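You operate a simulated robot arm through the tools that you are given. There is no shell and no other tool. Be economical: measure what you need, move in short steps, check, and stop when the job is done.

You are at the controls of a simulated two-armed robot. One attempt, no reset.

## Task
Rinse the FILTER cup, tip it out and put it back.
Fine: shut the tap. Set down upright: what you pick out.

The check looks at the end state, three seconds after you hand in, the way a careful person would. Anything else that was tipped, shoved, dropped, spilled or broken makes it a failure.

## Robot
Two 6-joint arms with three-finger grippers on one trunk, on a base that drives. Base frame: it is fixed to the floor where the robot stands at the start and does not move with it; the origin is under the middle of the robot, x ahead of it, y to its left, z up; the surface under the hand at the start is at about z = 0.9. Readings come in m, degrees, newtons and seconds.
The left shoulder is at the start at [0.021, 0.17, 1.523], the right one opposite. With the tool pointing down near the work surface each hand reaches from about 0.34 to 0.62 m from the robot's upright axis, wherever it stands, measured 20 degrees to its own side. Places, roughly: sink tap lever [0.6, 0.1, 1]. Payload 2.2 kg a hand.
The tool frame of a hand sits at the grasp point between the pads (the TCP): z along the fingers, y along the line on which they close. The tips reach 0.025 m beyond it. The gripper opens to 0.104 m. The gripper's body begins 0.074 m behind the TCP.
Orientation is that of the tool frame in the base frame, as [roll, pitch, yaw] about the fixed x, y, z axes, in that order (R = Rz(yaw) Ry(pitch) Rx(roll)). With the fingers straight down and closing along the base's y, the tool's x points along the base's -x, its y along +y and its z along -z.

## Interface
- The arms move only by the tool send_rows. It takes "left_steps", "right_steps" or both (then of equal length, played together; a hand with none holds still); each is a list that holds one entry, the list of rows, each a list of 7 numbers: the shift along the tool's x, y, z in cm, then the turn, a rotation vector about the tool's x, y, z in degrees, then the closure, from 0 (fully open) to 1 (shut). In form: [[[x, y, z, rx, ry, rz, claw], ...]]. A call has 1 to 8 rows; each row shifts and turns the commanded pose from where the row before left it, along the tool's axes as they then stand. Rows are played at 5 a second. More than 0.05 m and 8.6 degrees between two rows, or a gripper value outside its range, and nothing of the call is played. A pose out of reach is approached as far as the arm can. The call stops where the force on the tool passes 40 N (or 10 N more than at its start, if that is more) or the arm is blocked; 0.2 s more then pass. The fingers move at their own pace and stop on an object; they squeeze with about 23 N. The grip force told is the motor's: it shows also when the fingers shut on nothing. Time passes only in rows, and 0.2 s behind the last, so rows that do not move let the fingers close. It gives the time, the measured TCP pose, the force on the tool (base axes), the opening and the grip force at its end, in the units of the frame above (readings bear some noise), with the torque about the TCP (base axes, N m) and any sound that the robot's microphone picked up.
- Cameras (640 x 400 px; columns grow to the right, rows downward): "scene" is now at [0.1577, -0.0139, 1.4102]; the picture's right is [-0.15, -0.99, 0.00], its down [-0.62, 0.10, -0.78] and it looks along [0.77, -0.12, -0.63] (base axes); focal length 228 px, centre (320, 200). "left" rides on the left gripper at [0.082, -0.003, -0.104] in its tool frame; the picture's right is [0.04, 1.00, 0.00], its down [-0.75, 0.03, -0.66] and it looks along [-0.66, 0.03, 0.75] (tool axes); focal length 256 px, centre (320, 200). "right" rides on the right gripper at [0.082, 0.003, -0.104] in its tool frame; the picture's right is [-0.04, 1.00, 0.00], its down [-0.75, -0.03, -0.66] and it looks along [-0.66, -0.03, 0.75] (tool axes); focal length 256 px, centre (320, 200). There is no depth. A picture from a camera that has moved, and an enlarged one, comes with that camera's place and axes in the base frame and with its lens.
- grab_frame(camera): a new picture of that camera. The clock stands still meanwhile.
- raise_lower(by): slides the trunk up (or, below 0, down) by that many m; the arms and the scene camera ride with it, the base frame stays. It gives what a move gives, with no picture.
- steer(legs): drives the robot by 1 to 6 legs, each [ahead, left, turn to the left] in m, m and degrees, along the robot's own axes; the way and the turn of a leg run together, so that a leg with both is an arc; at most 1.5 m and 180 degrees a leg. The arms and the cameras ride along, it lands a little off, and it stops where it bumps. It gives what a move gives.
- head_to(pan, tilt): turns the head with the scene camera to pan (to the left, within 60 degrees either way) and tilt (down, from -29 to 69), counted from straight ahead of the robot. It gives what a move gives.
- enlarge(camera, box): a new picture of the part [left, top, right, bottom] of that camera's present view, enlarged. The clock stands still meanwhile.
- job_done(): hands the job in; it is judged then, once.

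Go step by step. Nothing tells you exact positions but the pictures and the camera data: compare them with the known pose of the tool, close in by small moves and look again before you grip or let go. The budget is 120 turns and 100 pictures, counting those below and the enlarged ones. Unless the task says otherwise, let go and move clear before handing in, and close with one line.

The tools are called after "Call:" as a command line: name --argument value ..., lists and objects as JSON in quotes. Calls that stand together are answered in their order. send_rows: Moves the arms, as the interface text tells. Its arguments: {"type":"object","properties":{"left_steps":{"type":"array","items":{"type":"array","items":{"type":"array","items":{"type":"number"}}}},"right_steps":{"type":"array","items":{"type":"array","items":{"type":"array","items":{"type":"number"}}}}},"required":[]} The other tools are called the same way: raise_lower (by) slides the trunk up or down; steer (legs) drives the base; head_to (pan, tilt) turns the head that bears the scene camera; grab_frame (camera) takes a picture; enlarge (camera, box) takes an enlarged picture of a part of a camera's view; job_done () hands the job in.

At the start:

```text
t: 0.0
left_ee_pos: [0.6118, 0.1458, 1.1807]
left_orientation: [180.0, -0.1, 180.0]
left_force: [0.2, -0.8, 0.6]
left_ft_torque: [-0.03, -0.01, -0.02]
left_gripper_width: 0.104
left_finger_force: 0.1
right_ee_pos: [0.5148, -0.3632, 1.1499]
right_orientation: [179.9, -0.1, 180.0]
right_force: [-0.6, -0.4, 0.2]
right_ft_torque: [0.01, 0.02, -0.04]
right_gripper_width: 0.104
right_finger_force: 0.1
trunk travel left (down, up): [-0.715, 0.027]
robot x, y, heading: [0.0036, 0.0028, 0.0]
head pan, tilt: [-8.7, 38.8]
```

scene: 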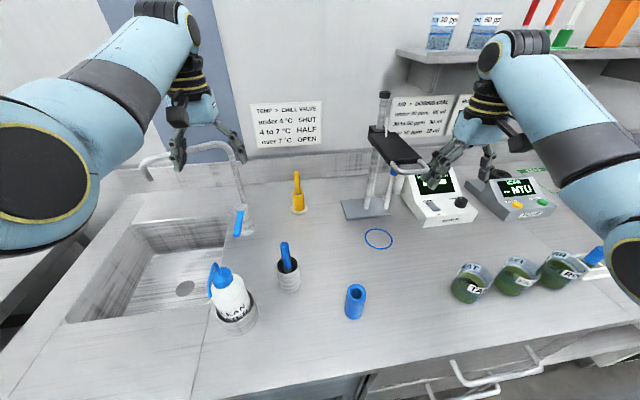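
right: 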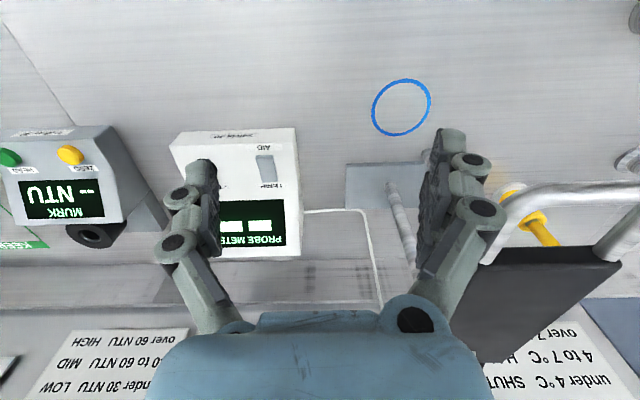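
left: 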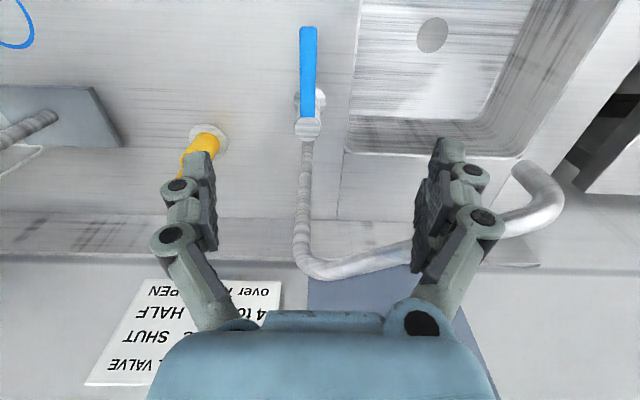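

I see a sink with tap on the left, three labelled cups with murky liquid at right, and bottles in between. First I'll enlarge the cups to read labels, and the sink area.

Call:
enlarge --camera "scene" --box '[430, 230, 620, 320]'

Call:
enlarge --camera "scene" --box '[100, 130, 400, 340]'

Call:
enlarge --camera "scene" --box '[340, 80, 560, 240]'

```text
3.37 times, centred on (525, 275) of scene
camera zoom: at [0.1577, -0.0139, 1.4102], right [-0.15, -0.99, 0.0], down [-0.62, 0.1, -0.78], along [0.77, -0.12, -0.63], focal length 770 px, centre (-370, -53)
```

zoom: 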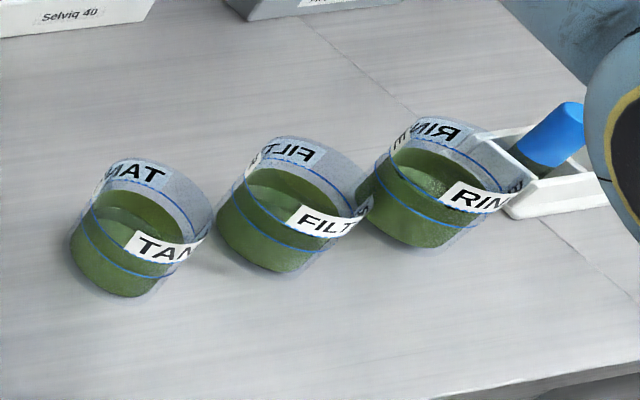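

```text
1.90 times, centred on (250, 235) of scene
camera zoom: at [0.1577, -0.0139, 1.4102], right [-0.15, -0.99, 0.0], down [-0.62, 0.1, -0.78], along [0.77, -0.12, -0.63], focal length 435 px, centre (453, 133)
```

zoom: 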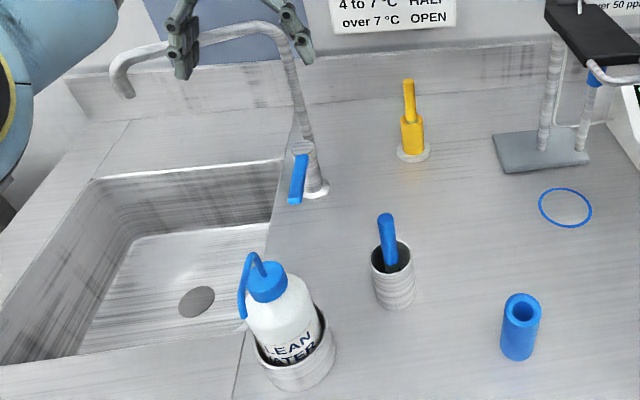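

```text
2.50 times, centred on (450, 160) of scene
camera zoom: at [0.1577, -0.0139, 1.4102], right [-0.15, -0.99, 0.0], down [-0.62, 0.1, -0.78], along [0.77, -0.12, -0.63], focal length 571 px, centre (-5, 300)
```

zoom: 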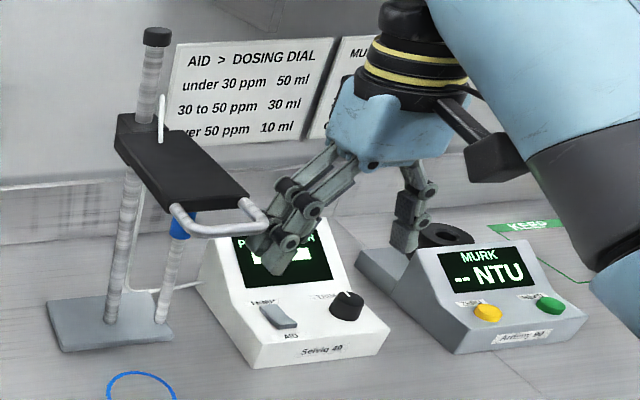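

The middle cup of the three is FILTER, near (0.39, -0.51); the spout end is near (0.61, 0.28, 1.15) and the lever near (0.6, 0.1, 1.0). I plan to carry with the left hand in a side grip and work the tap with the right, so first I pull both hands back and up, clear of things.

Call:
send_rows --left_steps '[[[4, 0, -1, 0, 0, 0, 0], [4, 0, -1, 0, 0, 0, 0], [4, 0, -2, 0, 0, 0, 0], [3, 0, -3, 0, 0, 0, 0]]]' --right_steps '[[[0, 0, -4, 0, 0, 0, 0], [0, 0, -4, 0, 0, 0, 0], [4, 0, -1, 0, 0, 0, 0], [4, 0, 0, 0, 0, 0, 0]]]'

```text
t: 1.0
left_ee_pos: [0.5358, 0.1302, 1.1696]
left_orientation: [179.3, 0.7, -179.5]
left_force: [0.5, 0.1, 0.3]
left_ft_torque: [-0.02, 0.03, 0.0]
left_gripper_width: 0.1041
left_finger_force: 0.0
left hand out of reach, approached as far as the arm can: row 2, 3, 4
right_ee_pos: [0.496, -0.3935, 1.1577]
right_orientation: [179.9, 0.1, 180.0]
right_force: [-1.4, -1.1, -0.5]
right_ft_torque: [-0.02, -0.02, 0.0]
right_gripper_width: 0.1042
right_finger_force: 0.0
right hand out of reach, approached as far as the arm can: row 1, 2, 3, 4
trunk travel left (down, up): [-0.715, 0.027]
robot x, y, heading: [0.0008, 0.0002, 0.1]
head pan, tilt: [-8.7, 38.8]
```

The arms can't go higher tool-down here, so I back the whole robot away from the counter before driving right, to keep clear of the stand and tap.

Call:
steer --legs '[[-0.35, 0, 0]]'

Call:
grab_frame --camera "scene"

```text
t: 3.2
left_ee_pos: [0.1873, 0.1364, 1.1648]
left_orientation: [179.3, 0.4, -178.7]
left_force: [-0.4, -0.8, -0.4]
left_ft_torque: [-0.01, -0.03, -0.02]
left_gripper_width: 0.104
left_finger_force: 0.1
right_ee_pos: [0.1571, -0.3902, 1.1575]
right_orientation: [-180.0, 0.3, -179.2]
right_force: [0.0, 0.1, 0.6]
right_ft_torque: [-0.02, -0.01, -0.01]
right_gripper_width: 0.1038
right_finger_force: 0.1
trunk travel left (down, up): [-0.715, 0.027]
robot x, y, heading: [-0.3428, -0.0028, 0.7]
head pan, tilt: [-8.7, 38.8]
```

```text
93 pictures are left
camera scene: at [-0.1871, -0.0142, 1.4103], right [-0.14, -0.99, 0.0], down [-0.62, 0.09, -0.78], along [0.77, -0.11, -0.63], focal length 228 px, centre (320, 200)
```

scene: 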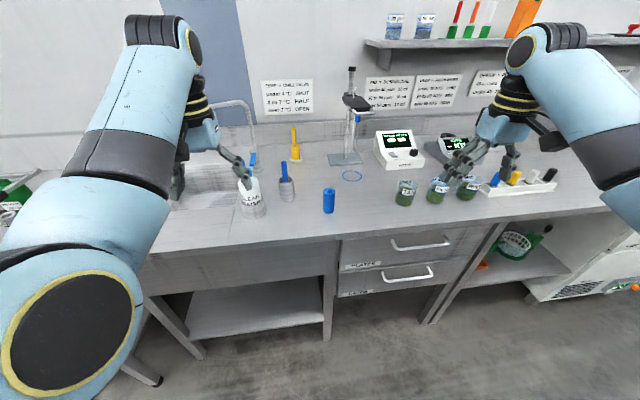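

Floor is clear to the right. I drive right so that the FILTER cup lies ahead of the left arm, then start rolling the left tool to bring its camera to the top for a side grip.

Call:
steer --legs '[[0, -0.68, -0.7]]'

Call:
send_rows --left_steps '[[[0, 0, 0, 0, 0, 8.5, 0], [0, 0, 0, 0, 0, 8.5, 0], [0, 0, 0, 0, 0, 8.5, 0], [0, 0, 0, 0, 0, 8.5, 0], [0, 0, 0, 0, 0, 8.5, 0], [0, 0, 0, 0, 0, 8.5, 0], [0, 0, 0, 0, 0, 8.5, 0], [0, 0, 0, 0, 0, 8.5, 0]]]'

Call:
send_rows --left_steps '[[[0, 0, 0, 0, 0, 8.5, 0], [0, 0, 0, 0, 0, 8.5, 0], [0, 0, 0, 0, 0, 8.5, 0], [0, 0, 0, 0, 0, 8.5, 0], [0, 0, 0, 0, 0, 8.5, 0], [0, 0, 0, 0, 0, 8.5, 0], [0, 0, 0, 0, 0, 8.5, 0], [0, 0, 0, 0, 0, 8.5, 0]]]'

Call:
send_rows --left_steps '[[[0, 0, 0, 0, 0, 8.5, 0], [0, 0, 0, 0, 0, 8.5, 0], [0, 0, 0, 0, 0, 8.5, 0], [0, 0, 0, 0, 0, 8.5, 0], [0, 0, 0, 0, 0, 8.5, 0], [0, 0, 0, 0, 0, 1.5, 0]]]'

```text
t: 7.0
left_ee_pos: [0.1926, -0.5585, 1.1663]
left_orientation: [179.2, 0.2, -180.0]
left_force: [-0.1, 0.4, 0.3]
left_ft_torque: [0.0, -0.01, -0.01]
left_gripper_width: 0.1041
left_finger_force: 0.0
right_ee_pos: [0.1508, -1.0847, 1.1583]
right_orientation: [179.9, 0.2, 179.4]
right_force: [-0.3, 0.2, 0.8]
right_ft_torque: [0.0, 0.03, 0.0]
right_gripper_width: 0.1038
right_finger_force: 0.1
trunk travel left (down, up): [-0.715, 0.027]
robot x, y, heading: [-0.3426, -0.6839, -0.3]
head pan, tilt: [-8.7, 38.8]
```

```text
t: 8.8
left_ee_pos: [0.1935, -0.5578, 1.1656]
left_orientation: [179.4, -0.7, 112.0]
left_force: [0.3, 0.2, -0.2]
left_ft_torque: [0.0, 0.0, 0.01]
left_gripper_width: 0.1041
left_finger_force: 0.0
right_ee_pos: [0.151, -1.0842, 1.1585]
right_orientation: [179.8, 0.2, 179.7]
right_force: [-0.6, -0.4, 0.5]
right_ft_torque: [0.03, 0.03, 0.0]
right_gripper_width: 0.1039
right_finger_force: 0.1
trunk travel left (down, up): [-0.715, 0.027]
robot x, y, heading: [-0.3448, -0.6815, -0.8]
head pan, tilt: [-8.7, 38.8]
```

```text
t: 10.6
left_ee_pos: [0.1916, -0.5581, 1.1663]
left_orientation: [-179.7, -0.8, 43.8]
left_force: [-0.3, -0.8, 0.1]
left_ft_torque: [0.04, 0.0, -0.01]
left_gripper_width: 0.1042
left_finger_force: 0.1
right_ee_pos: [0.1507, -1.0847, 1.1574]
right_orientation: [180.0, 0.2, 179.5]
right_force: [-0.2, -0.1, -0.5]
right_ft_torque: [0.0, 0.0, -0.02]
right_gripper_width: 0.1041
right_finger_force: 0.2
trunk travel left (down, up): [-0.715, 0.027]
robot x, y, heading: [-0.3409, -0.6893, -0.4]
head pan, tilt: [-8.7, 38.8]
```

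```text
t: 12.0
left_ee_pos: [0.1926, -0.5565, 1.165]
left_orientation: [-179.3, -0.1, 4.4]
left_force: [1.0, -0.4, -0.6]
left_ft_torque: [-0.02, 0.0, -0.01]
left_gripper_width: 0.1039
left_finger_force: 0.0
left hand out of reach, approached as far as the arm can: row 5
right_ee_pos: [0.1494, -1.0858, 1.1573]
right_orientation: [179.9, 0.2, 179.6]
right_force: [-1.2, -0.5, -0.7]
right_ft_torque: [0.03, 0.04, -0.02]
right_gripper_width: 0.104
right_finger_force: 0.0
trunk travel left (down, up): [-0.715, 0.027]
robot x, y, heading: [-0.341, -0.6859, -0.6]
head pan, tilt: [-8.7, 38.8]
```

The roll works up to about 175°. Now I pitch the fingers forward in steps, up to level.

Call:
send_rows --left_steps '[[[0, 0, 0, 0, 8.5, 0, 0], [0, 0, 0, 0, 8.5, 0, 0], [0, 0, 0, 0, 8.5, 0, 0], [0, 0, 0, 0, 8.5, 0, 0], [0, 0, 0, 0, 8.5, 0, 0]]]'

Call:
send_rows --left_steps '[[[0, 0, 0, 0, 8.5, 0, 0], [0, 0, 0, 0, 8.5, 0, 0], [0, 0, 0, 0, 8.5, 0, 0], [0, 0, 0, 0, 8.5, 0, 0], [0, 0, 0, 0, 8.5, 0, 0]]]'

Call:
grab_frame --camera "scene"

```text
t: 13.1
left_ee_pos: [0.294, -0.4985, 1.1452]
left_orientation: [-169.0, -37.5, 1.3]
left_force: [0.6, 0.1, 0.7]
left_ft_torque: [0.05, -0.04, 0.01]
left_gripper_width: 0.1041
left_finger_force: 0.0
left hand out of reach, approached as far as the arm can: row 1, 2, 3, 4, 5
right_ee_pos: [0.1515, -1.0853, 1.1578]
right_orientation: [179.9, 0.2, 179.4]
right_force: [-0.5, 0.0, 0.2]
right_ft_torque: [-0.02, -0.01, 0.01]
right_gripper_width: 0.1041
right_finger_force: 0.1
trunk travel left (down, up): [-0.715, 0.027]
robot x, y, heading: [-0.342, -0.6849, -0.5]
head pan, tilt: [-8.7, 38.8]
stopped in row 5 (left hand): the arm was blocked; the commanded pose is now the measured one
```

```text
t: 14.3
left_ee_pos: [0.2994, -0.486, 1.1495]
left_orientation: [-130.0, -76.7, -40.9]
left_force: [-1.0, -0.6, 0.0]
left_ft_torque: [-0.01, -0.01, 0.01]
left_gripper_width: 0.104
left_finger_force: 0.1
right_ee_pos: [0.1511, -1.0844, 1.1584]
right_orientation: [179.9, 0.2, 179.6]
right_force: [0.5, 0.5, 0.6]
right_ft_torque: [-0.01, 0.03, -0.03]
right_gripper_width: 0.104
right_finger_force: 0.3
trunk travel left (down, up): [-0.715, 0.027]
robot x, y, heading: [-0.3434, -0.6859, -0.5]
head pan, tilt: [-8.7, 38.8]
```

```text
92 pictures are left
camera scene: at [-0.1855, -0.7013, 1.4103], right [-0.16, -0.99, 0.0], down [-0.62, 0.1, -0.78], along [0.77, -0.13, -0.63], focal length 228 px, centre (320, 200)
```

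scene: 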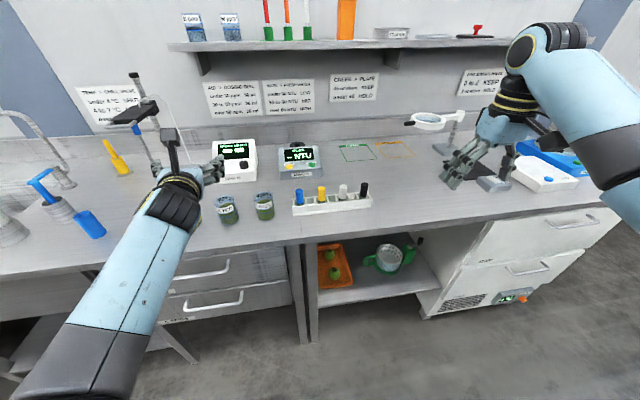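

The left hand is nearly level with its camera on top. I check the left camera and enlarge the cups.

Call:
grab_frame --camera "left"

Call:
enlarge --camera "scene" --box '[120, 120, 380, 260]'

```text
91 pictures are left
camera left: at [0.2117, -0.5125, 1.2455], right [0.15, -0.98, -0.14], down [-0.77, -0.03, -0.64], along [0.63, 0.2, -0.75], focal length 256 px, centre (320, 200)
```

left: 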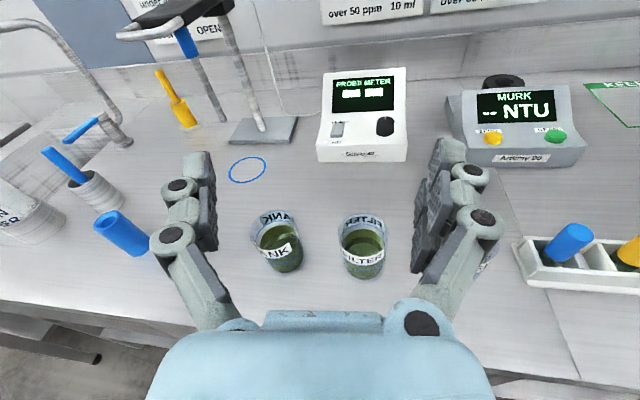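

```text
2.46 times, centred on (250, 190) of scene
camera zoom: at [-0.1855, -0.7013, 1.4103], right [-0.16, -0.99, 0.0], down [-0.62, 0.1, -0.78], along [0.77, -0.13, -0.63], focal length 562 px, centre (492, 225)
```

zoom: 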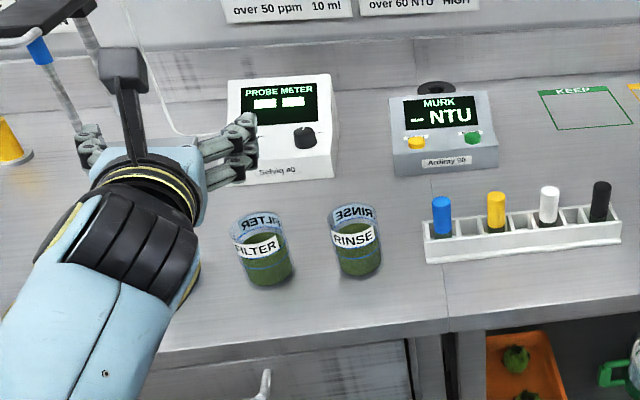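

FILTER cup is at about (0.39, -0.505), about 0.065 wide and 0.08 tall, with neighbours 0.115 m either side. I straighten the tool and lower it in front of the cup at about x = 0.26.

Call:
send_rows --left_steps '[[[0, 0, 0, -4.8, 0.9, 0.7, 0], [0, 0, 0, -4.7, 0.8, 0.7, 0], [0, 0, 0, 0, 0, -5.1, 0], [0, 0, 0, 0, 0, -5.1, 0], [-4, 0.5, -0.5, 0, 0, 0, 0], [-4, 0.5, -0.5, 0, 0, 0, 0], [-4, 0.5, 0, 0, 0, 0, 0]]]'

Call:
grab_frame --camera "scene"

```text
t: 15.9
left_ee_pos: [0.2768, -0.5057, 1.043]
left_orientation: [130.6, -72.9, 52.7]
left_force: [0.4, -1.7, 3.0]
left_ft_torque: [0.06, 0.23, 0.12]
left_gripper_width: 0.1039
left_finger_force: 0.0
left hand out of reach, approached as far as the arm can: row 3, 6, 7
right_ee_pos: [0.1508, -1.0841, 1.1571]
right_orientation: [179.9, 0.1, 179.6]
right_force: [0.8, 0.3, 0.2]
right_ft_torque: [-0.03, 0.01, 0.0]
right_gripper_width: 0.1042
right_finger_force: 0.1
trunk travel left (down, up): [-0.715, 0.027]
robot x, y, heading: [-0.3435, -0.6872, -0.5]
head pan, tilt: [-8.7, 38.8]
```

```text
89 pictures are left
camera scene: at [-0.1852, -0.701, 1.4102], right [-0.16, -0.99, 0.0], down [-0.62, 0.1, -0.78], along [0.77, -0.13, -0.63], focal length 228 px, centre (320, 200)
```

scene: 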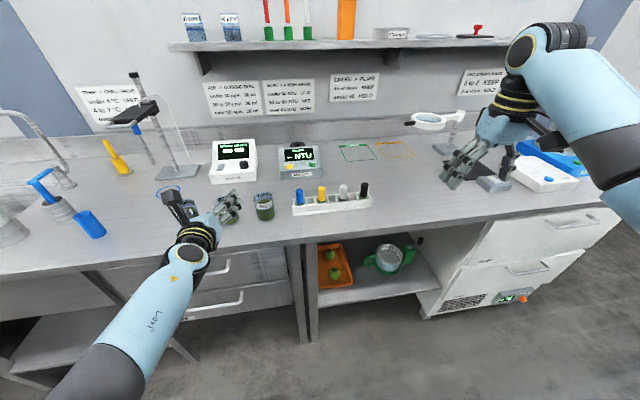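

Lowering by the arm alone runs into its limits at about z 1.04, so I correct the roll and lower with the trunk instead.

Call:
send_rows --left_steps '[[[1, 0, 0, 0, 0, 6.5, 0], [1, 0, 0, 0, 0, 6.5, 0]]]'

Call:
raise_lower --by -0.1

```text
t: 16.5
left_ee_pos: [0.2814, -0.5105, 1.0684]
left_orientation: [-129.6, -75.3, -51.8]
left_force: [0.2, 0.0, 0.2]
left_ft_torque: [-0.02, 0.0, 0.0]
left_gripper_width: 0.1036
left_finger_force: 0.1
right_ee_pos: [0.1507, -1.0837, 1.1561]
right_orientation: [179.8, 0.2, 179.5]
right_force: [-0.6, 0.5, 0.6]
right_ft_torque: [0.05, 0.0, -0.02]
right_gripper_width: 0.1039
right_finger_force: 0.0
trunk travel left (down, up): [-0.715, 0.027]
robot x, y, heading: [-0.3442, -0.6876, -0.4]
head pan, tilt: [-8.7, 38.8]
```

```text
t: 17.8
left_ee_pos: [0.2792, -0.5109, 0.9693]
left_orientation: [-129.5, -75.3, -51.8]
left_force: [0.5, 0.1, -0.3]
left_ft_torque: [0.0, 0.04, 0.04]
left_gripper_width: 0.1039
left_finger_force: 0.1
right_ee_pos: [0.1504, -1.083, 1.057]
right_orientation: [179.9, 0.2, 179.5]
right_force: [0.1, -0.2, 0.4]
right_ft_torque: [0.0, -0.03, 0.02]
right_gripper_width: 0.1038
right_finger_force: 0.0
trunk travel left (down, up): [-0.615, 0.127]
robot x, y, heading: [-0.3441, -0.6846, -0.3]
head pan, tilt: [-8.7, 38.8]
```

Now the roll is off by about 11° the other way (the earlier reading was a reach artefact). I correct it and lower a bit.

Call:
send_rows --left_steps '[[[0, 0, 0, 0, 0, -5.7, 0], [0, 0, 0, 0, 0, -5.6, 0], [-2, 0, 0, 0, 0, 0, 0]]]'

Call:
grab_frame --camera "left"

Call:
grab_frame --camera "scene"

```text
t: 18.6
left_ee_pos: [0.2782, -0.5105, 0.9486]
left_orientation: [-179.3, -80.7, -1.2]
left_force: [0.2, 0.6, 0.3]
left_ft_torque: [-0.01, 0.01, 0.02]
left_gripper_width: 0.1039
left_finger_force: 0.0
right_ee_pos: [0.151, -1.0845, 1.0571]
right_orientation: [180.0, 0.1, 179.6]
right_force: [-0.7, 0.4, 0.2]
right_ft_torque: [-0.01, 0.02, 0.01]
right_gripper_width: 0.1039
right_finger_force: 0.1
trunk travel left (down, up): [-0.615, 0.127]
robot x, y, heading: [-0.3428, -0.6876, -0.4]
head pan, tilt: [-8.7, 38.8]
```

```text
88 pictures are left
camera left: at [0.1882, -0.5073, 1.0466], right [0.0, -1.0, 0.04], down [-0.77, -0.02, -0.64], along [0.64, -0.03, -0.77], focal length 256 px, centre (320, 200)
```

left: 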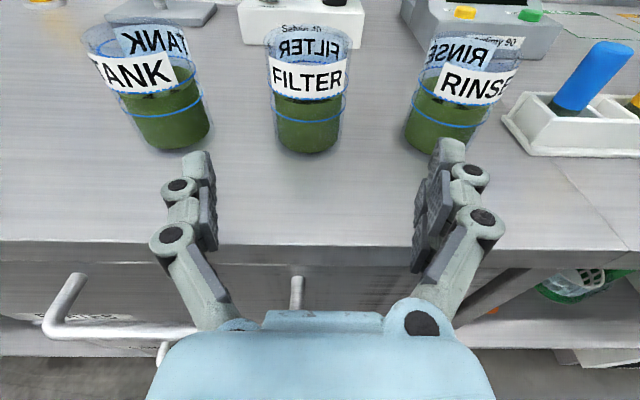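

```text
87 pictures are left
camera scene: at [-0.185, -0.7012, 1.31], right [-0.16, -0.99, 0.0], down [-0.62, 0.1, -0.78], along [0.77, -0.13, -0.63], focal length 228 px, centre (320, 200)
```

scene: 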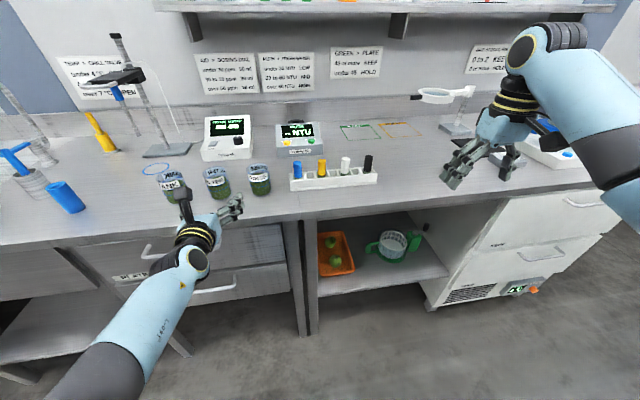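

The tool is straight and 9° down; the cup's centre is about (0.392, -0.503). I close the fingers partway to 0.08, shift slightly left, and advance most of the way.

Call:
send_rows --left_steps '[[[0, -0.7, 0, 0, 0, 0, 0.23], [0, 0, 0, 0, 0, 0, 0.23], [0.2, 0, 2, 0, 0, 0, 0.23], [0.2, 0, 2, 0, 0, 0, 0.23], [0.2, 0, 2, 0, 0, 0, 0.23]]]'

Call:
grab_frame --camera "left"

```text
t: 19.8
left_ee_pos: [0.3373, -0.506, 0.945]
left_orientation: [-178.8, -80.4, -1.3]
left_force: [0.3, 0.0, -0.5]
left_ft_torque: [-0.01, -0.01, 0.01]
left_gripper_width: 0.0801
left_finger_force: 0.1
right_ee_pos: [0.1511, -1.0847, 1.058]
right_orientation: [179.8, 0.1, 179.5]
right_force: [-1.0, -0.2, 0.1]
right_ft_torque: [0.01, 0.0, 0.02]
right_gripper_width: 0.1041
right_finger_force: 0.1
trunk travel left (down, up): [-0.615, 0.127]
robot x, y, heading: [-0.3443, -0.6811, -0.3]
head pan, tilt: [-8.7, 38.8]
```

```text
86 pictures are left
camera left: at [0.248, -0.5024, 1.0428], right [0.0, -1.0, 0.04], down [-0.77, -0.03, -0.63], along [0.64, -0.03, -0.77], focal length 256 px, centre (320, 200)
```

left: 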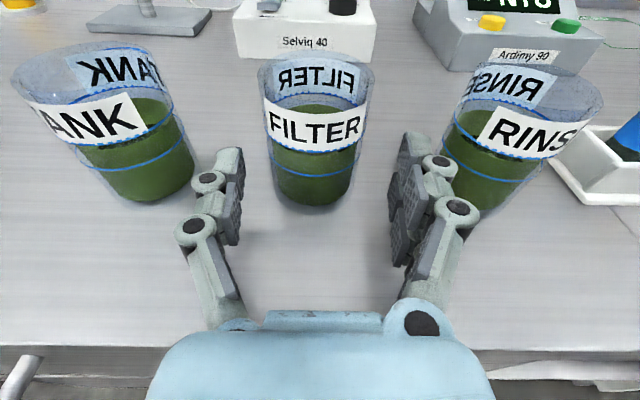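

Well aligned; clearances to neighbours look about 1.5 cm. I advance the remaining 5 cm and look again.

Call:
send_rows --left_steps '[[[0.3, -0.3, 1.8, 0, 0, 0, 0.23], [0.2, 0, 1.8, 0, 0, 0, 0.23], [0.2, 0, 1.8, 0, 0, 0, 0.23], [0, 0, 0, 0, 0, 0, 0.23]]]'

Call:
grab_frame --camera "left"

```text
t: 20.8
left_ee_pos: [0.377, -0.5119, 0.9623]
left_orientation: [-179.0, -80.6, -1.0]
left_force: [0.0, 0.2, -0.6]
left_ft_torque: [-0.02, 0.0, 0.02]
left_gripper_width: 0.0802
left_finger_force: 0.0
left hand out of reach, approached as far as the arm can: row 1, 2, 3
right_ee_pos: [0.1509, -1.0842, 1.058]
right_orientation: [179.9, 0.2, 179.5]
right_force: [-0.6, 0.1, 0.0]
right_ft_torque: [0.01, -0.02, 0.02]
right_gripper_width: 0.1037
right_finger_force: 0.1
trunk travel left (down, up): [-0.615, 0.127]
robot x, y, heading: [-0.3464, -0.6884, -0.2]
head pan, tilt: [-8.7, 38.8]
```

```text
85 pictures are left
camera left: at [0.2884, -0.5091, 1.0597], right [0.01, -1.0, 0.04], down [-0.77, -0.03, -0.63], along [0.64, -0.03, -0.77], focal length 256 px, centre (320, 200)
```

left: 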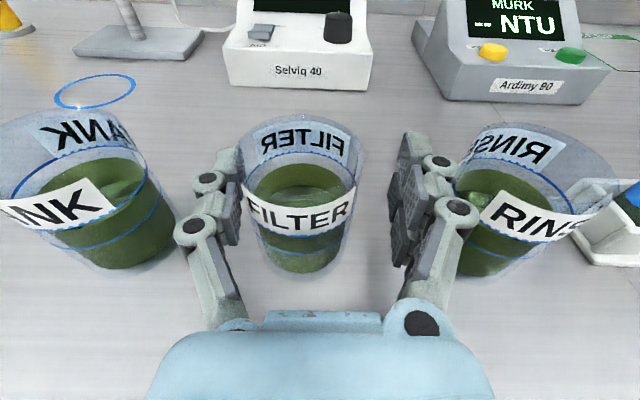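

The arm is at its reach limit, drifting up and right. I back out along the same path and will cover the distance by driving the base instead.

Call:
send_rows --left_steps '[[[-0.2, 0, -1.8, 0, 0, 0, 0.23], [-0.2, 0, -1.8, 0, 0, 0, 0.23], [-0.3, 0, -1.8, 0, 0, 0, 0.23], [-0.5, 0, -3, 0, 0, 0, 0.23]]]'

Call:
steer --legs '[[0.06, 0, 0]]'

Call:
grab_frame --camera "left"

```text
t: 21.8
left_ee_pos: [0.2933, -0.5097, 0.9663]
left_orientation: [-179.2, -80.8, -1.2]
left_force: [-0.6, -0.4, 0.4]
left_ft_torque: [-0.01, 0.01, -0.02]
left_gripper_width: 0.0802
left_finger_force: 0.1
right_ee_pos: [0.1493, -1.0852, 1.0591]
right_orientation: [179.9, 0.2, 179.5]
right_force: [-1.0, 0.1, 0.5]
right_ft_torque: [-0.01, -0.03, 0.0]
right_gripper_width: 0.1039
right_finger_force: 0.0
trunk travel left (down, up): [-0.615, 0.127]
robot x, y, heading: [-0.3398, -0.685, -0.6]
head pan, tilt: [-8.7, 38.8]
```

```text
t: 22.8
left_ee_pos: [0.3571, -0.5112, 0.9627]
left_orientation: [-179.4, -80.6, -1.1]
left_force: [1.1, 0.5, -0.4]
left_ft_torque: [-0.01, 0.0, 0.03]
left_gripper_width: 0.0801
left_finger_force: 0.0
right_ee_pos: [0.2131, -1.0856, 1.0567]
right_orientation: [180.0, 0.2, 179.4]
right_force: [0.8, -0.3, -0.6]
right_ft_torque: [0.0, 0.0, 0.02]
right_gripper_width: 0.1041
right_finger_force: 0.0
trunk travel left (down, up): [-0.615, 0.127]
robot x, y, heading: [-0.2838, -0.687, -0.2]
head pan, tilt: [-8.7, 38.8]
```

```text
84 pictures are left
camera left: at [0.2677, -0.5068, 1.0613], right [0.0, -1.0, 0.04], down [-0.77, -0.02, -0.64], along [0.64, -0.03, -0.77], focal length 256 px, centre (320, 200)
```

left: 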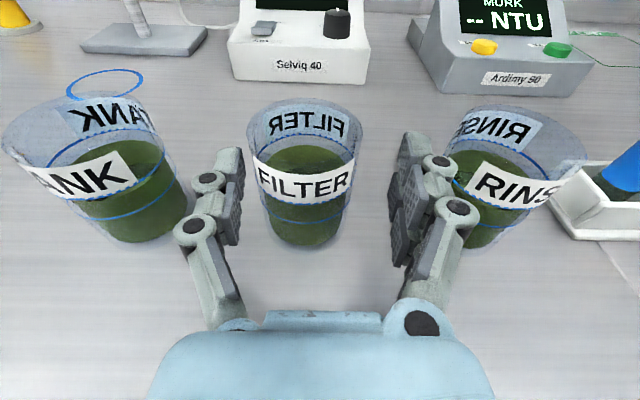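

I shift 7 mm left, lower 18 mm and go forward 33 mm to enclose the cup.

Call:
send_rows --left_steps '[[[0, -0.75, 0, 0, 0, 0, 0.23], [-1.5, 0, 0, 0, 0, 0, 0.23], [0, 0, 1.8, 0, 0, 0, 0.23], [0.2, 0, 1.8, 0, 0, 0, 0.23], [0, 0, 0, 0, 0, 0, 0.23]]]'

Call:
grab_frame --camera "left"

```text
t: 24.0
left_ee_pos: [0.3875, -0.5037, 0.946]
left_orientation: [-179.1, -80.6, -1.2]
left_force: [1.0, 0.3, 0.6]
left_ft_torque: [-0.02, 0.05, -0.02]
left_gripper_width: 0.0801
left_finger_force: 0.1
right_ee_pos: [0.2101, -1.0838, 1.0575]
right_orientation: [180.0, 0.2, 179.5]
right_force: [0.7, -0.4, 0.1]
right_ft_torque: [-0.02, 0.0, 0.0]
right_gripper_width: 0.1039
right_finger_force: 0.1
trunk travel left (down, up): [-0.615, 0.127]
robot x, y, heading: [-0.284, -0.6872, -0.6]
head pan, tilt: [-8.7, 38.8]
```

```text
83 pictures are left
camera left: at [0.2985, -0.5002, 1.0439], right [0.0, -1.0, 0.04], down [-0.77, -0.03, -0.64], along [0.64, -0.03, -0.77], focal length 256 px, centre (320, 200)
```

left: 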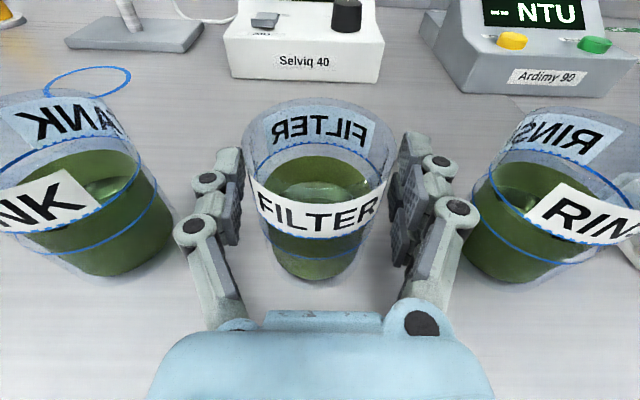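

The cup sits centred between the pads. I close the gripper.

Call:
send_rows --left_steps '[[[0, 0, 0, 0, 0, 0, 0.35], [0, 0, 0, 0, 0, 0, 0.45], [0, 0, 0, 0, 0, 0, 0.7], [0, 0, 0, 0, 0, 0, 0.7], [0, 0, 0, 0, 0, 0, 0.7]]]'

Call:
grab_frame --camera "left"

```text
t: 25.2
left_ee_pos: [0.3892, -0.504, 0.9456]
left_orientation: [-179.2, -80.6, -1.2]
left_force: [0.0, -0.1, -0.7]
left_ft_torque: [-0.08, -0.04, 0.01]
left_gripper_width: 0.0591
left_finger_force: 22.7
right_ee_pos: [0.2122, -1.085, 1.0574]
right_orientation: [179.9, 0.2, 179.5]
right_force: [-0.4, -0.2, -0.4]
right_ft_torque: [-0.02, -0.02, 0.0]
right_gripper_width: 0.1042
right_finger_force: 0.0
trunk travel left (down, up): [-0.615, 0.127]
robot x, y, heading: [-0.2831, -0.6913, -0.5]
head pan, tilt: [-8.7, 38.8]
```

```text
82 pictures are left
camera left: at [0.299, -0.5004, 1.0438], right [0.0, -1.0, 0.04], down [-0.77, -0.03, -0.64], along [0.64, -0.03, -0.77], focal length 256 px, centre (320, 200)
```

left: 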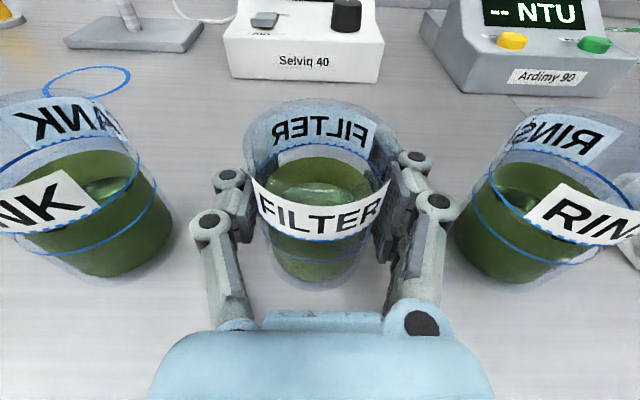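

Gripped at 0.059 m. The cup came from TCP (0.389, -0.504, 0.9456), which is where it goes back. I lift with the trunk.

Call:
raise_lower --by 0.11

Call:
grab_frame --camera "left"

```text
t: 26.6
left_ee_pos: [0.3902, -0.5037, 1.0548]
left_orientation: [-179.1, -80.5, -1.1]
left_force: [0.9, -0.4, -1.8]
left_ft_torque: [-0.01, 0.01, -0.01]
left_gripper_width: 0.0594
left_finger_force: 23.1
right_ee_pos: [0.2121, -1.0843, 1.1678]
right_orientation: [179.9, 0.2, 179.4]
right_force: [-0.6, -0.3, -0.4]
right_ft_torque: [0.03, 0.0, -0.01]
right_gripper_width: 0.104
right_finger_force: 0.0
trunk travel left (down, up): [-0.725, 0.017]
robot x, y, heading: [-0.2849, -0.6869, -0.5]
head pan, tilt: [-8.7, 38.8]
```

```text
81 pictures are left
camera left: at [0.2997, -0.5001, 1.1538], right [0.0, -1.0, 0.04], down [-0.77, -0.03, -0.64], along [0.64, -0.03, -0.77], focal length 256 px, centre (320, 200)
```

left: 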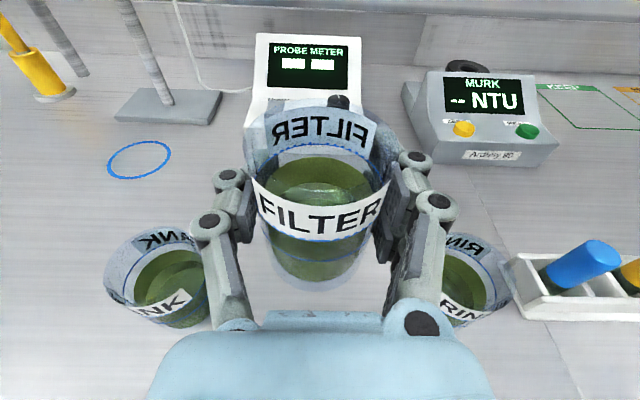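

The cup is firmly held and level. I back away and drive left to the sink, watching for anything in the way.

Call:
steer --legs '[[-0.15, 0, 0.4], [0, 0.4, 0]]'

Call:
grab_frame --camera "scene"

```text
t: 30.1
left_ee_pos: [0.2385, -0.0864, 1.0565]
left_orientation: [-179.3, -80.6, -0.2]
left_force: [0.1, 0.4, -0.1]
left_ft_torque: [0.01, 0.03, -0.01]
left_gripper_width: 0.0593
left_finger_force: 22.9
right_ee_pos: [0.0692, -0.6708, 1.1659]
right_orientation: [180.0, 0.3, -179.9]
right_force: [0.1, -0.2, 0.2]
right_ft_torque: [-0.02, -0.01, 0.02]
right_gripper_width: 0.1039
right_finger_force: 0.1
trunk travel left (down, up): [-0.725, 0.017]
robot x, y, heading: [-0.4301, -0.2757, 0.3]
head pan, tilt: [-8.7, 38.8]
```

```text
80 pictures are left
camera scene: at [-0.2724, -0.2915, 1.4203], right [-0.15, -0.99, 0.0], down [-0.62, 0.09, -0.78], along [0.77, -0.12, -0.63], focal length 228 px, centre (320, 200)
```

scene: 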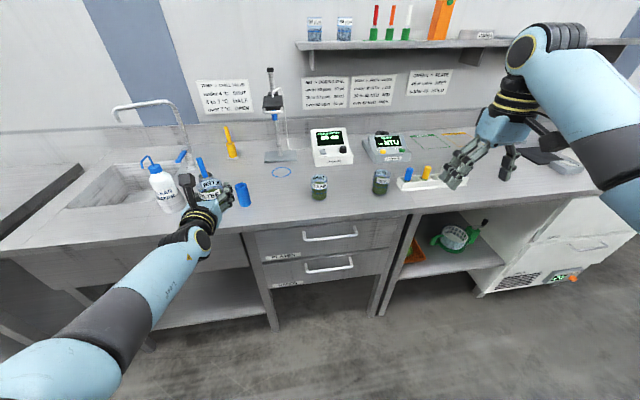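

The path looks clear. I continue left to the sink.

Call:
steer --legs '[[0, 0.37, -0.3]]'

Call:
head_to --pan 8 --tilt 36

Call:
grab_frame --camera "scene"

Call:
grab_frame --camera "left"

```text
t: 32.5
left_ee_pos: [0.2468, 0.2693, 1.0566]
left_orientation: [-179.5, -80.5, -1.6]
left_force: [0.7, 0.2, -1.2]
left_ft_torque: [-0.01, -0.03, 0.02]
left_gripper_width: 0.0594
left_finger_force: 23.0
right_ee_pos: [0.0624, -0.3097, 1.1681]
right_orientation: [180.0, 0.2, 178.8]
right_force: [-0.3, 0.2, -0.6]
right_ft_torque: [-0.04, 0.01, 0.0]
right_gripper_width: 0.1038
right_finger_force: 0.0
trunk travel left (down, up): [-0.725, 0.017]
robot x, y, heading: [-0.4254, 0.0885, -1.0]
head pan, tilt: [-8.7, 38.8]
```

```text
t: 33.2
left_ee_pos: [0.2463, 0.2694, 1.056]
left_orientation: [-179.3, -80.6, -1.8]
left_force: [0.8, 0.3, -0.3]
left_ft_torque: [0.01, 0.01, 0.0]
left_gripper_width: 0.0592
left_finger_force: 22.6
right_ee_pos: [0.0625, -0.31, 1.1677]
right_orientation: [179.9, 0.2, 178.8]
right_force: [-0.1, 0.4, 0.0]
right_ft_torque: [0.07, -0.02, 0.01]
right_gripper_width: 0.1043
right_finger_force: 0.0
trunk travel left (down, up): [-0.725, 0.017]
robot x, y, heading: [-0.4263, 0.0911, -1.2]
head pan, tilt: [8.0, 36.0]
```

```text
79 pictures are left
camera scene: at [-0.267, 0.1016, 1.4246], right [0.12, -0.99, 0.0], down [-0.58, -0.07, -0.81], along [0.8, 0.1, -0.59], focal length 228 px, centre (320, 200)
```

scene: 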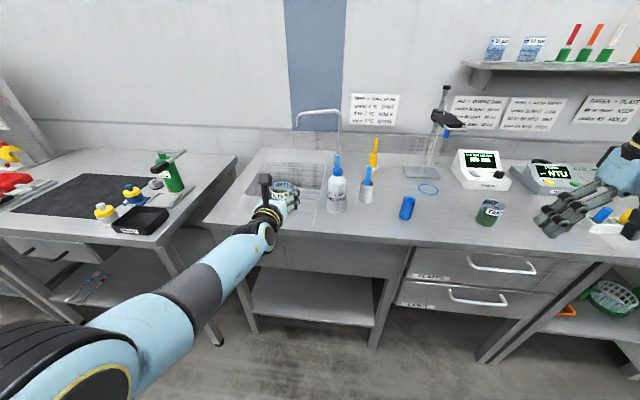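

```text
78 pictures are left
camera left: at [0.1569, 0.2731, 1.1541], right [-0.01, -1.0, 0.04], down [-0.77, -0.02, -0.64], along [0.64, -0.03, -0.77], focal length 256 px, centre (320, 200)
```

left: 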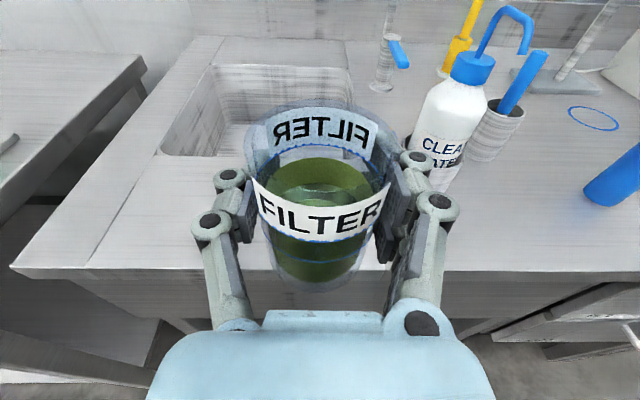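

I'm in front of the sink: basin spans about x 0.45–0.68, y 0.19–0.49; the bottle stands at (0.41, 0.095). I drive forward and slightly left so the cup is over the basin.

Call:
steer --legs '[[0, 0.07, 1.2], [0.16, 0, 0]]'

Call:
grab_frame --camera "scene"

Call:
grab_frame --camera "left"

```text
t: 35.3
left_ee_pos: [0.4046, 0.352, 1.0552]
left_orientation: [-179.2, -80.5, -0.4]
left_force: [0.2, 0.1, -1.7]
left_ft_torque: [-0.01, -0.01, 0.0]
left_gripper_width: 0.0595
left_finger_force: 23.4
right_ee_pos: [0.2331, -0.2316, 1.1666]
right_orientation: [180.0, 0.1, -180.0]
right_force: [0.0, -0.3, -1.6]
right_ft_torque: [-0.05, 0.02, 0.01]
right_gripper_width: 0.1037
right_finger_force: 0.2
trunk travel left (down, up): [-0.725, 0.017]
robot x, y, heading: [-0.2671, 0.1647, 0.3]
head pan, tilt: [8.0, 36.0]
```

```text
77 pictures are left
camera scene: at [-0.1049, 0.1732, 1.4245], right [0.14, -0.99, 0.0], down [-0.58, -0.08, -0.81], along [0.8, 0.11, -0.59], focal length 228 px, centre (320, 200)
```

scene: 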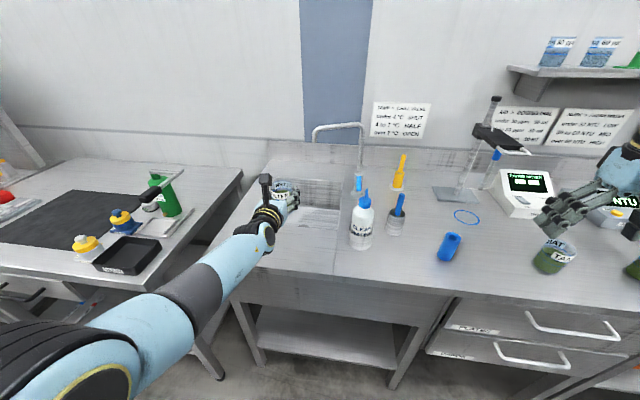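

```text
76 pictures are left
camera left: at [0.3149, 0.3539, 1.1536], right [0.01, -1.0, 0.04], down [-0.77, -0.03, -0.64], along [0.64, -0.02, -0.77], focal length 256 px, centre (320, 200)
```

left: 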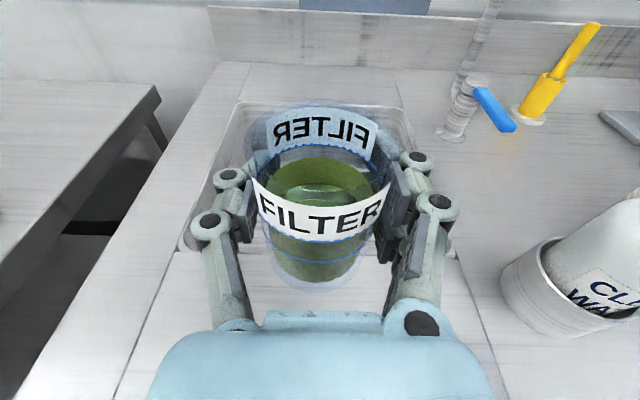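

Basin re-measured: x 0.45–0.75, y 0.195–0.50. I move forward another 0.15 m so the cup is well inside, shifting the right hand left first to stay clear of the stand's bracket near (0.48, -0.26, 1.19).

Call:
send_rows --right_steps '[[[0, 3, 0, 0, 0, 0, 0], [0, 3, 0, 0, 0, 0, 0], [0, 3, 0, 0, 0, 0, 0], [0, 3, 0, 0, 0, 0, 0]]]'

Call:
steer --legs '[[0.15, 0, 0]]'

Call:
grab_frame --camera "scene"

Call:
grab_frame --camera "left"

```text
t: 36.3
left_ee_pos: [0.4035, 0.3515, 1.0557]
left_orientation: [-179.6, -80.5, -0.1]
left_force: [-0.1, 0.4, -1.6]
left_ft_torque: [0.01, 0.0, -0.03]
left_gripper_width: 0.0595
left_finger_force: 23.3
right_ee_pos: [0.2454, -0.1193, 1.1456]
right_orientation: [179.9, 0.3, -179.9]
right_force: [-0.6, 0.4, 0.0]
right_ft_torque: [-0.02, 0.0, -0.05]
right_gripper_width: 0.1039
right_finger_force: 0.1
right hand out of reach, approached as far as the arm can: row 1, 2, 3, 4
trunk travel left (down, up): [-0.725, 0.017]
robot x, y, heading: [-0.2627, 0.166, 0.1]
head pan, tilt: [8.0, 36.0]
```

```text
t: 37.6
left_ee_pos: [0.5538, 0.3498, 1.0551]
left_orientation: [-179.2, -80.5, -0.5]
left_force: [0.6, -0.7, -1.9]
left_ft_torque: [0.01, -0.04, -0.01]
left_gripper_width: 0.0593
left_finger_force: 23.1
right_ee_pos: [0.3941, -0.1229, 1.1439]
right_orientation: [179.9, 0.3, 179.9]
right_force: [0.9, -0.3, -0.3]
right_ft_torque: [0.0, 0.03, -0.01]
right_gripper_width: 0.104
right_finger_force: 0.0
trunk travel left (down, up): [-0.725, 0.017]
robot x, y, heading: [-0.1151, 0.1609, -0.2]
head pan, tilt: [8.0, 36.0]
```

```text
75 pictures are left
camera scene: at [0.0446, 0.1729, 1.4245], right [0.14, -0.99, 0.0], down [-0.58, -0.08, -0.81], along [0.8, 0.11, -0.59], focal length 228 px, centre (320, 200)
```

scene: 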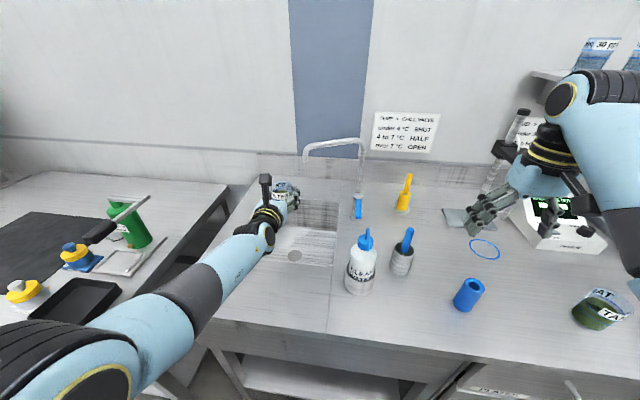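

```text
74 pictures are left
camera left: at [0.4647, 0.3526, 1.1535], right [0.01, -1.0, 0.04], down [-0.77, -0.03, -0.64], along [0.64, -0.02, -0.77], focal length 256 px, centre (320, 200)
```

left: 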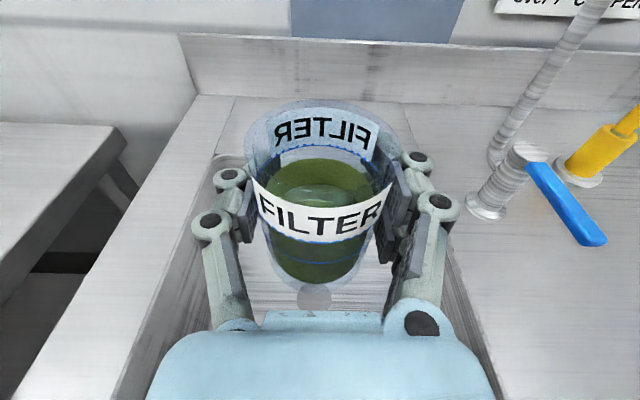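

The cup is over the basin at (0.554, 0.35); spout tip at about (0.62, 0.289, 1.143). I lower 5 cm and tip the cup leftward by rolling about the finger axis.

Call:
raise_lower --by -0.05

Call:
send_rows --left_steps '[[[0, 0, 0, 0, 0, -8.5, 0.7], [0, 0, 0, 0, 0, -8.5, 0.7], [0, 0, 0, 0, 0, -8.5, 0.7], [0, 0, 0, 0, 0, -8.5, 0.7], [0, 0, 0, 0, 0, -8.5, 0.7], [0, 0, 0, 0, 0, -8.5, 0.7]]]'

Call:
grab_frame --camera "left"

Call:
enlarge --camera "scene" --box '[200, 120, 440, 300]'

```text
t: 38.6
left_ee_pos: [0.5529, 0.3491, 1.0055]
left_orientation: [-179.1, -80.7, -0.6]
left_force: [-0.4, 0.5, -1.2]
left_ft_torque: [-0.01, 0.03, 0.0]
left_gripper_width: 0.0594
left_finger_force: 23.1
right_ee_pos: [0.3931, -0.1223, 1.0941]
right_orientation: [180.0, 0.4, 179.9]
right_force: [0.2, -0.5, 0.0]
right_ft_torque: [0.01, -0.01, 0.0]
right_gripper_width: 0.1043
right_finger_force: 0.1
trunk travel left (down, up): [-0.675, 0.067]
robot x, y, heading: [-0.1176, 0.1603, -0.3]
head pan, tilt: [8.0, 36.0]
```

```text
t: 40.0
left_ee_pos: [0.5536, 0.3497, 1.0063]
left_orientation: [102.1, -38.3, 82.6]
left_force: [0.1, -0.1, -0.9]
left_ft_torque: [0.05, 0.0, 0.02]
left_gripper_width: 0.0593
left_finger_force: 23.0
right_ee_pos: [0.3942, -0.122, 1.0943]
right_orientation: [179.9, 0.3, 179.9]
right_force: [0.6, -0.9, 0.3]
right_ft_torque: [-0.01, 0.01, 0.04]
right_gripper_width: 0.104
right_finger_force: 0.0
trunk travel left (down, up): [-0.675, 0.067]
robot x, y, heading: [-0.1183, 0.1592, -0.0]
head pan, tilt: [8.0, 36.0]
```

```text
73 pictures are left
camera left: at [0.4585, 0.4153, 1.0711], right [0.13, -0.6, 0.79], down [-0.72, -0.61, -0.34], along [0.68, -0.52, -0.51], focal length 256 px, centre (320, 200)
```

left: 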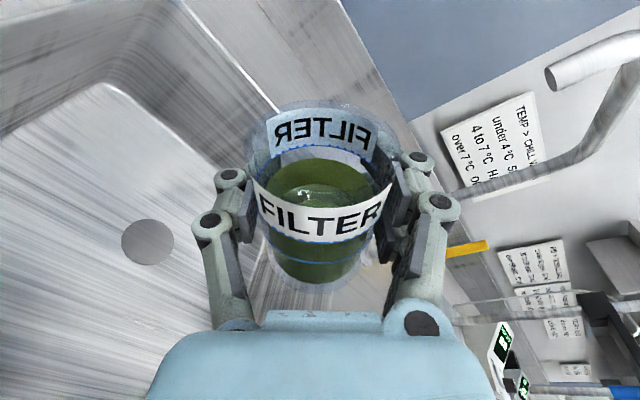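

```text
2.22 times, centred on (320, 210) of scene
camera zoom: at [0.0442, 0.1729, 1.3745], right [0.14, -0.99, 0.0], down [-0.58, -0.08, -0.81], along [0.8, 0.11, -0.59], focal length 508 px, centre (320, 178)
```

zoom: 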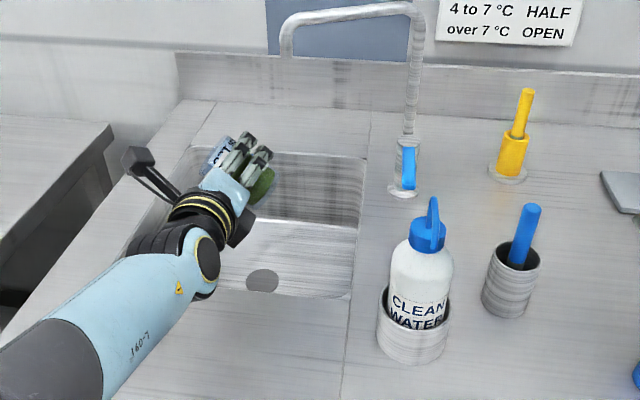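

Tilted 51° so far, nothing spilled outside. I continue to about 125° and hold.

Call:
send_rows --left_steps '[[[0, 0, 0, 0, 0, -8.5, 0.7], [0, 0, 0, 0, 0, -8.5, 0.7], [0, 0, 0, 0, 0, -8.5, 0.7], [0, 0, 0, 0, 0, -8.5, 0.7], [0, 0, 0, 0, 0, -8.5, 0.7], [0, 0, 0, 0, 0, -8.5, 0.7], [0, 0, 0, 0, 0, -8.5, 0.7], [0, 0, 0, 0, 0, -8.5, 0.7]]]'

Call:
send_rows --left_steps '[[[0, 0, 0, 0, 0, -8.5, 0.7], [0, 0, 0, 0, 0, 0, 0.7], [0, 0, 0, 0, 0, 0, 0.7], [0, 0, 0, 0, 0, 0, 0.7], [0, 0, 0, 0, 0, 0, 0.7], [0, 0, 0, 0, 0, 0, 0.7]]]'

Call:
grab_frame --camera "left"

Call:
enlarge --camera "scene" --box '[200, 120, 440, 300]'

```text
t: 41.8
left_ee_pos: [0.5532, 0.35, 1.0063]
left_orientation: [100.8, 28.6, 95.2]
left_force: [0.6, -0.6, -1.0]
left_ft_torque: [0.0, 0.0, 0.02]
left_gripper_width: 0.0591
left_finger_force: 22.8
right_ee_pos: [0.3945, -0.1206, 1.0947]
right_orientation: [179.8, 0.4, 179.9]
right_force: [0.1, -0.1, 0.1]
right_ft_torque: [0.01, -0.02, -0.03]
right_gripper_width: 0.104
right_finger_force: 0.0
trunk travel left (down, up): [-0.675, 0.067]
robot x, y, heading: [-0.1164, 0.162, -0.2]
head pan, tilt: [8.0, 36.0]
```

```text
t: 43.2
left_ee_pos: [0.5538, 0.3504, 1.0065]
left_orientation: [101.9, 36.9, 97.4]
left_force: [0.0, -0.2, -0.6]
left_ft_torque: [0.0, -0.03, 0.0]
left_gripper_width: 0.0592
left_finger_force: 22.6
right_ee_pos: [0.3948, -0.1223, 1.0947]
right_orientation: [179.9, 0.3, 179.9]
right_force: [-0.6, 0.4, 0.1]
right_ft_torque: [-0.03, 0.0, 0.0]
right_gripper_width: 0.104
right_finger_force: 0.1
trunk travel left (down, up): [-0.675, 0.067]
robot x, y, heading: [-0.1117, 0.1598, 0.1]
head pan, tilt: [8.0, 36.0]
```

```text
71 pictures are left
camera left: at [0.4414, 0.4126, 0.9725], right [0.12, 0.64, 0.76], down [-0.57, -0.58, 0.58], along [0.81, -0.5, 0.29], focal length 256 px, centre (320, 200)
```

left: 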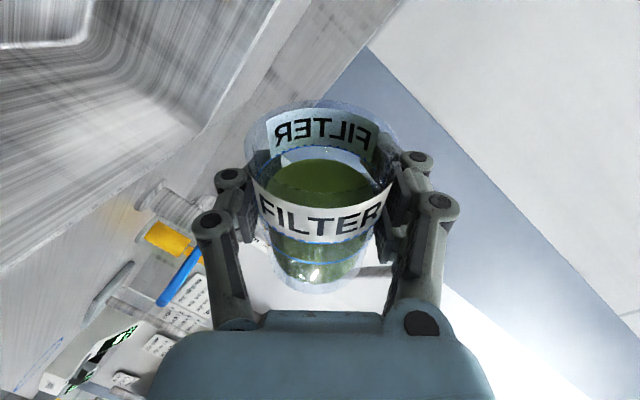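

```text
2.22 times, centred on (320, 210) of scene
camera zoom: at [0.0442, 0.1729, 1.3745], right [0.14, -0.99, 0.0], down [-0.58, -0.08, -0.81], along [0.8, 0.11, -0.59], focal length 508 px, centre (320, 178)
```

zoom: 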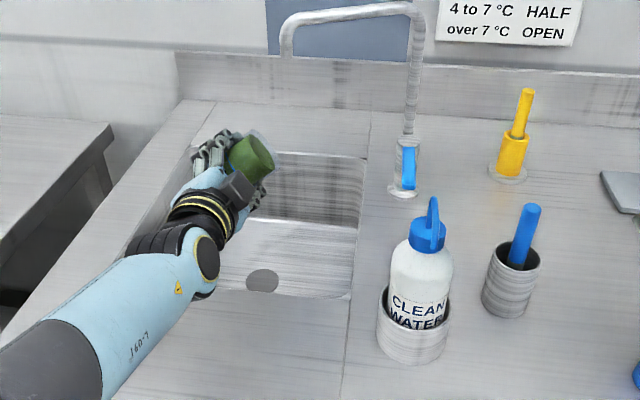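

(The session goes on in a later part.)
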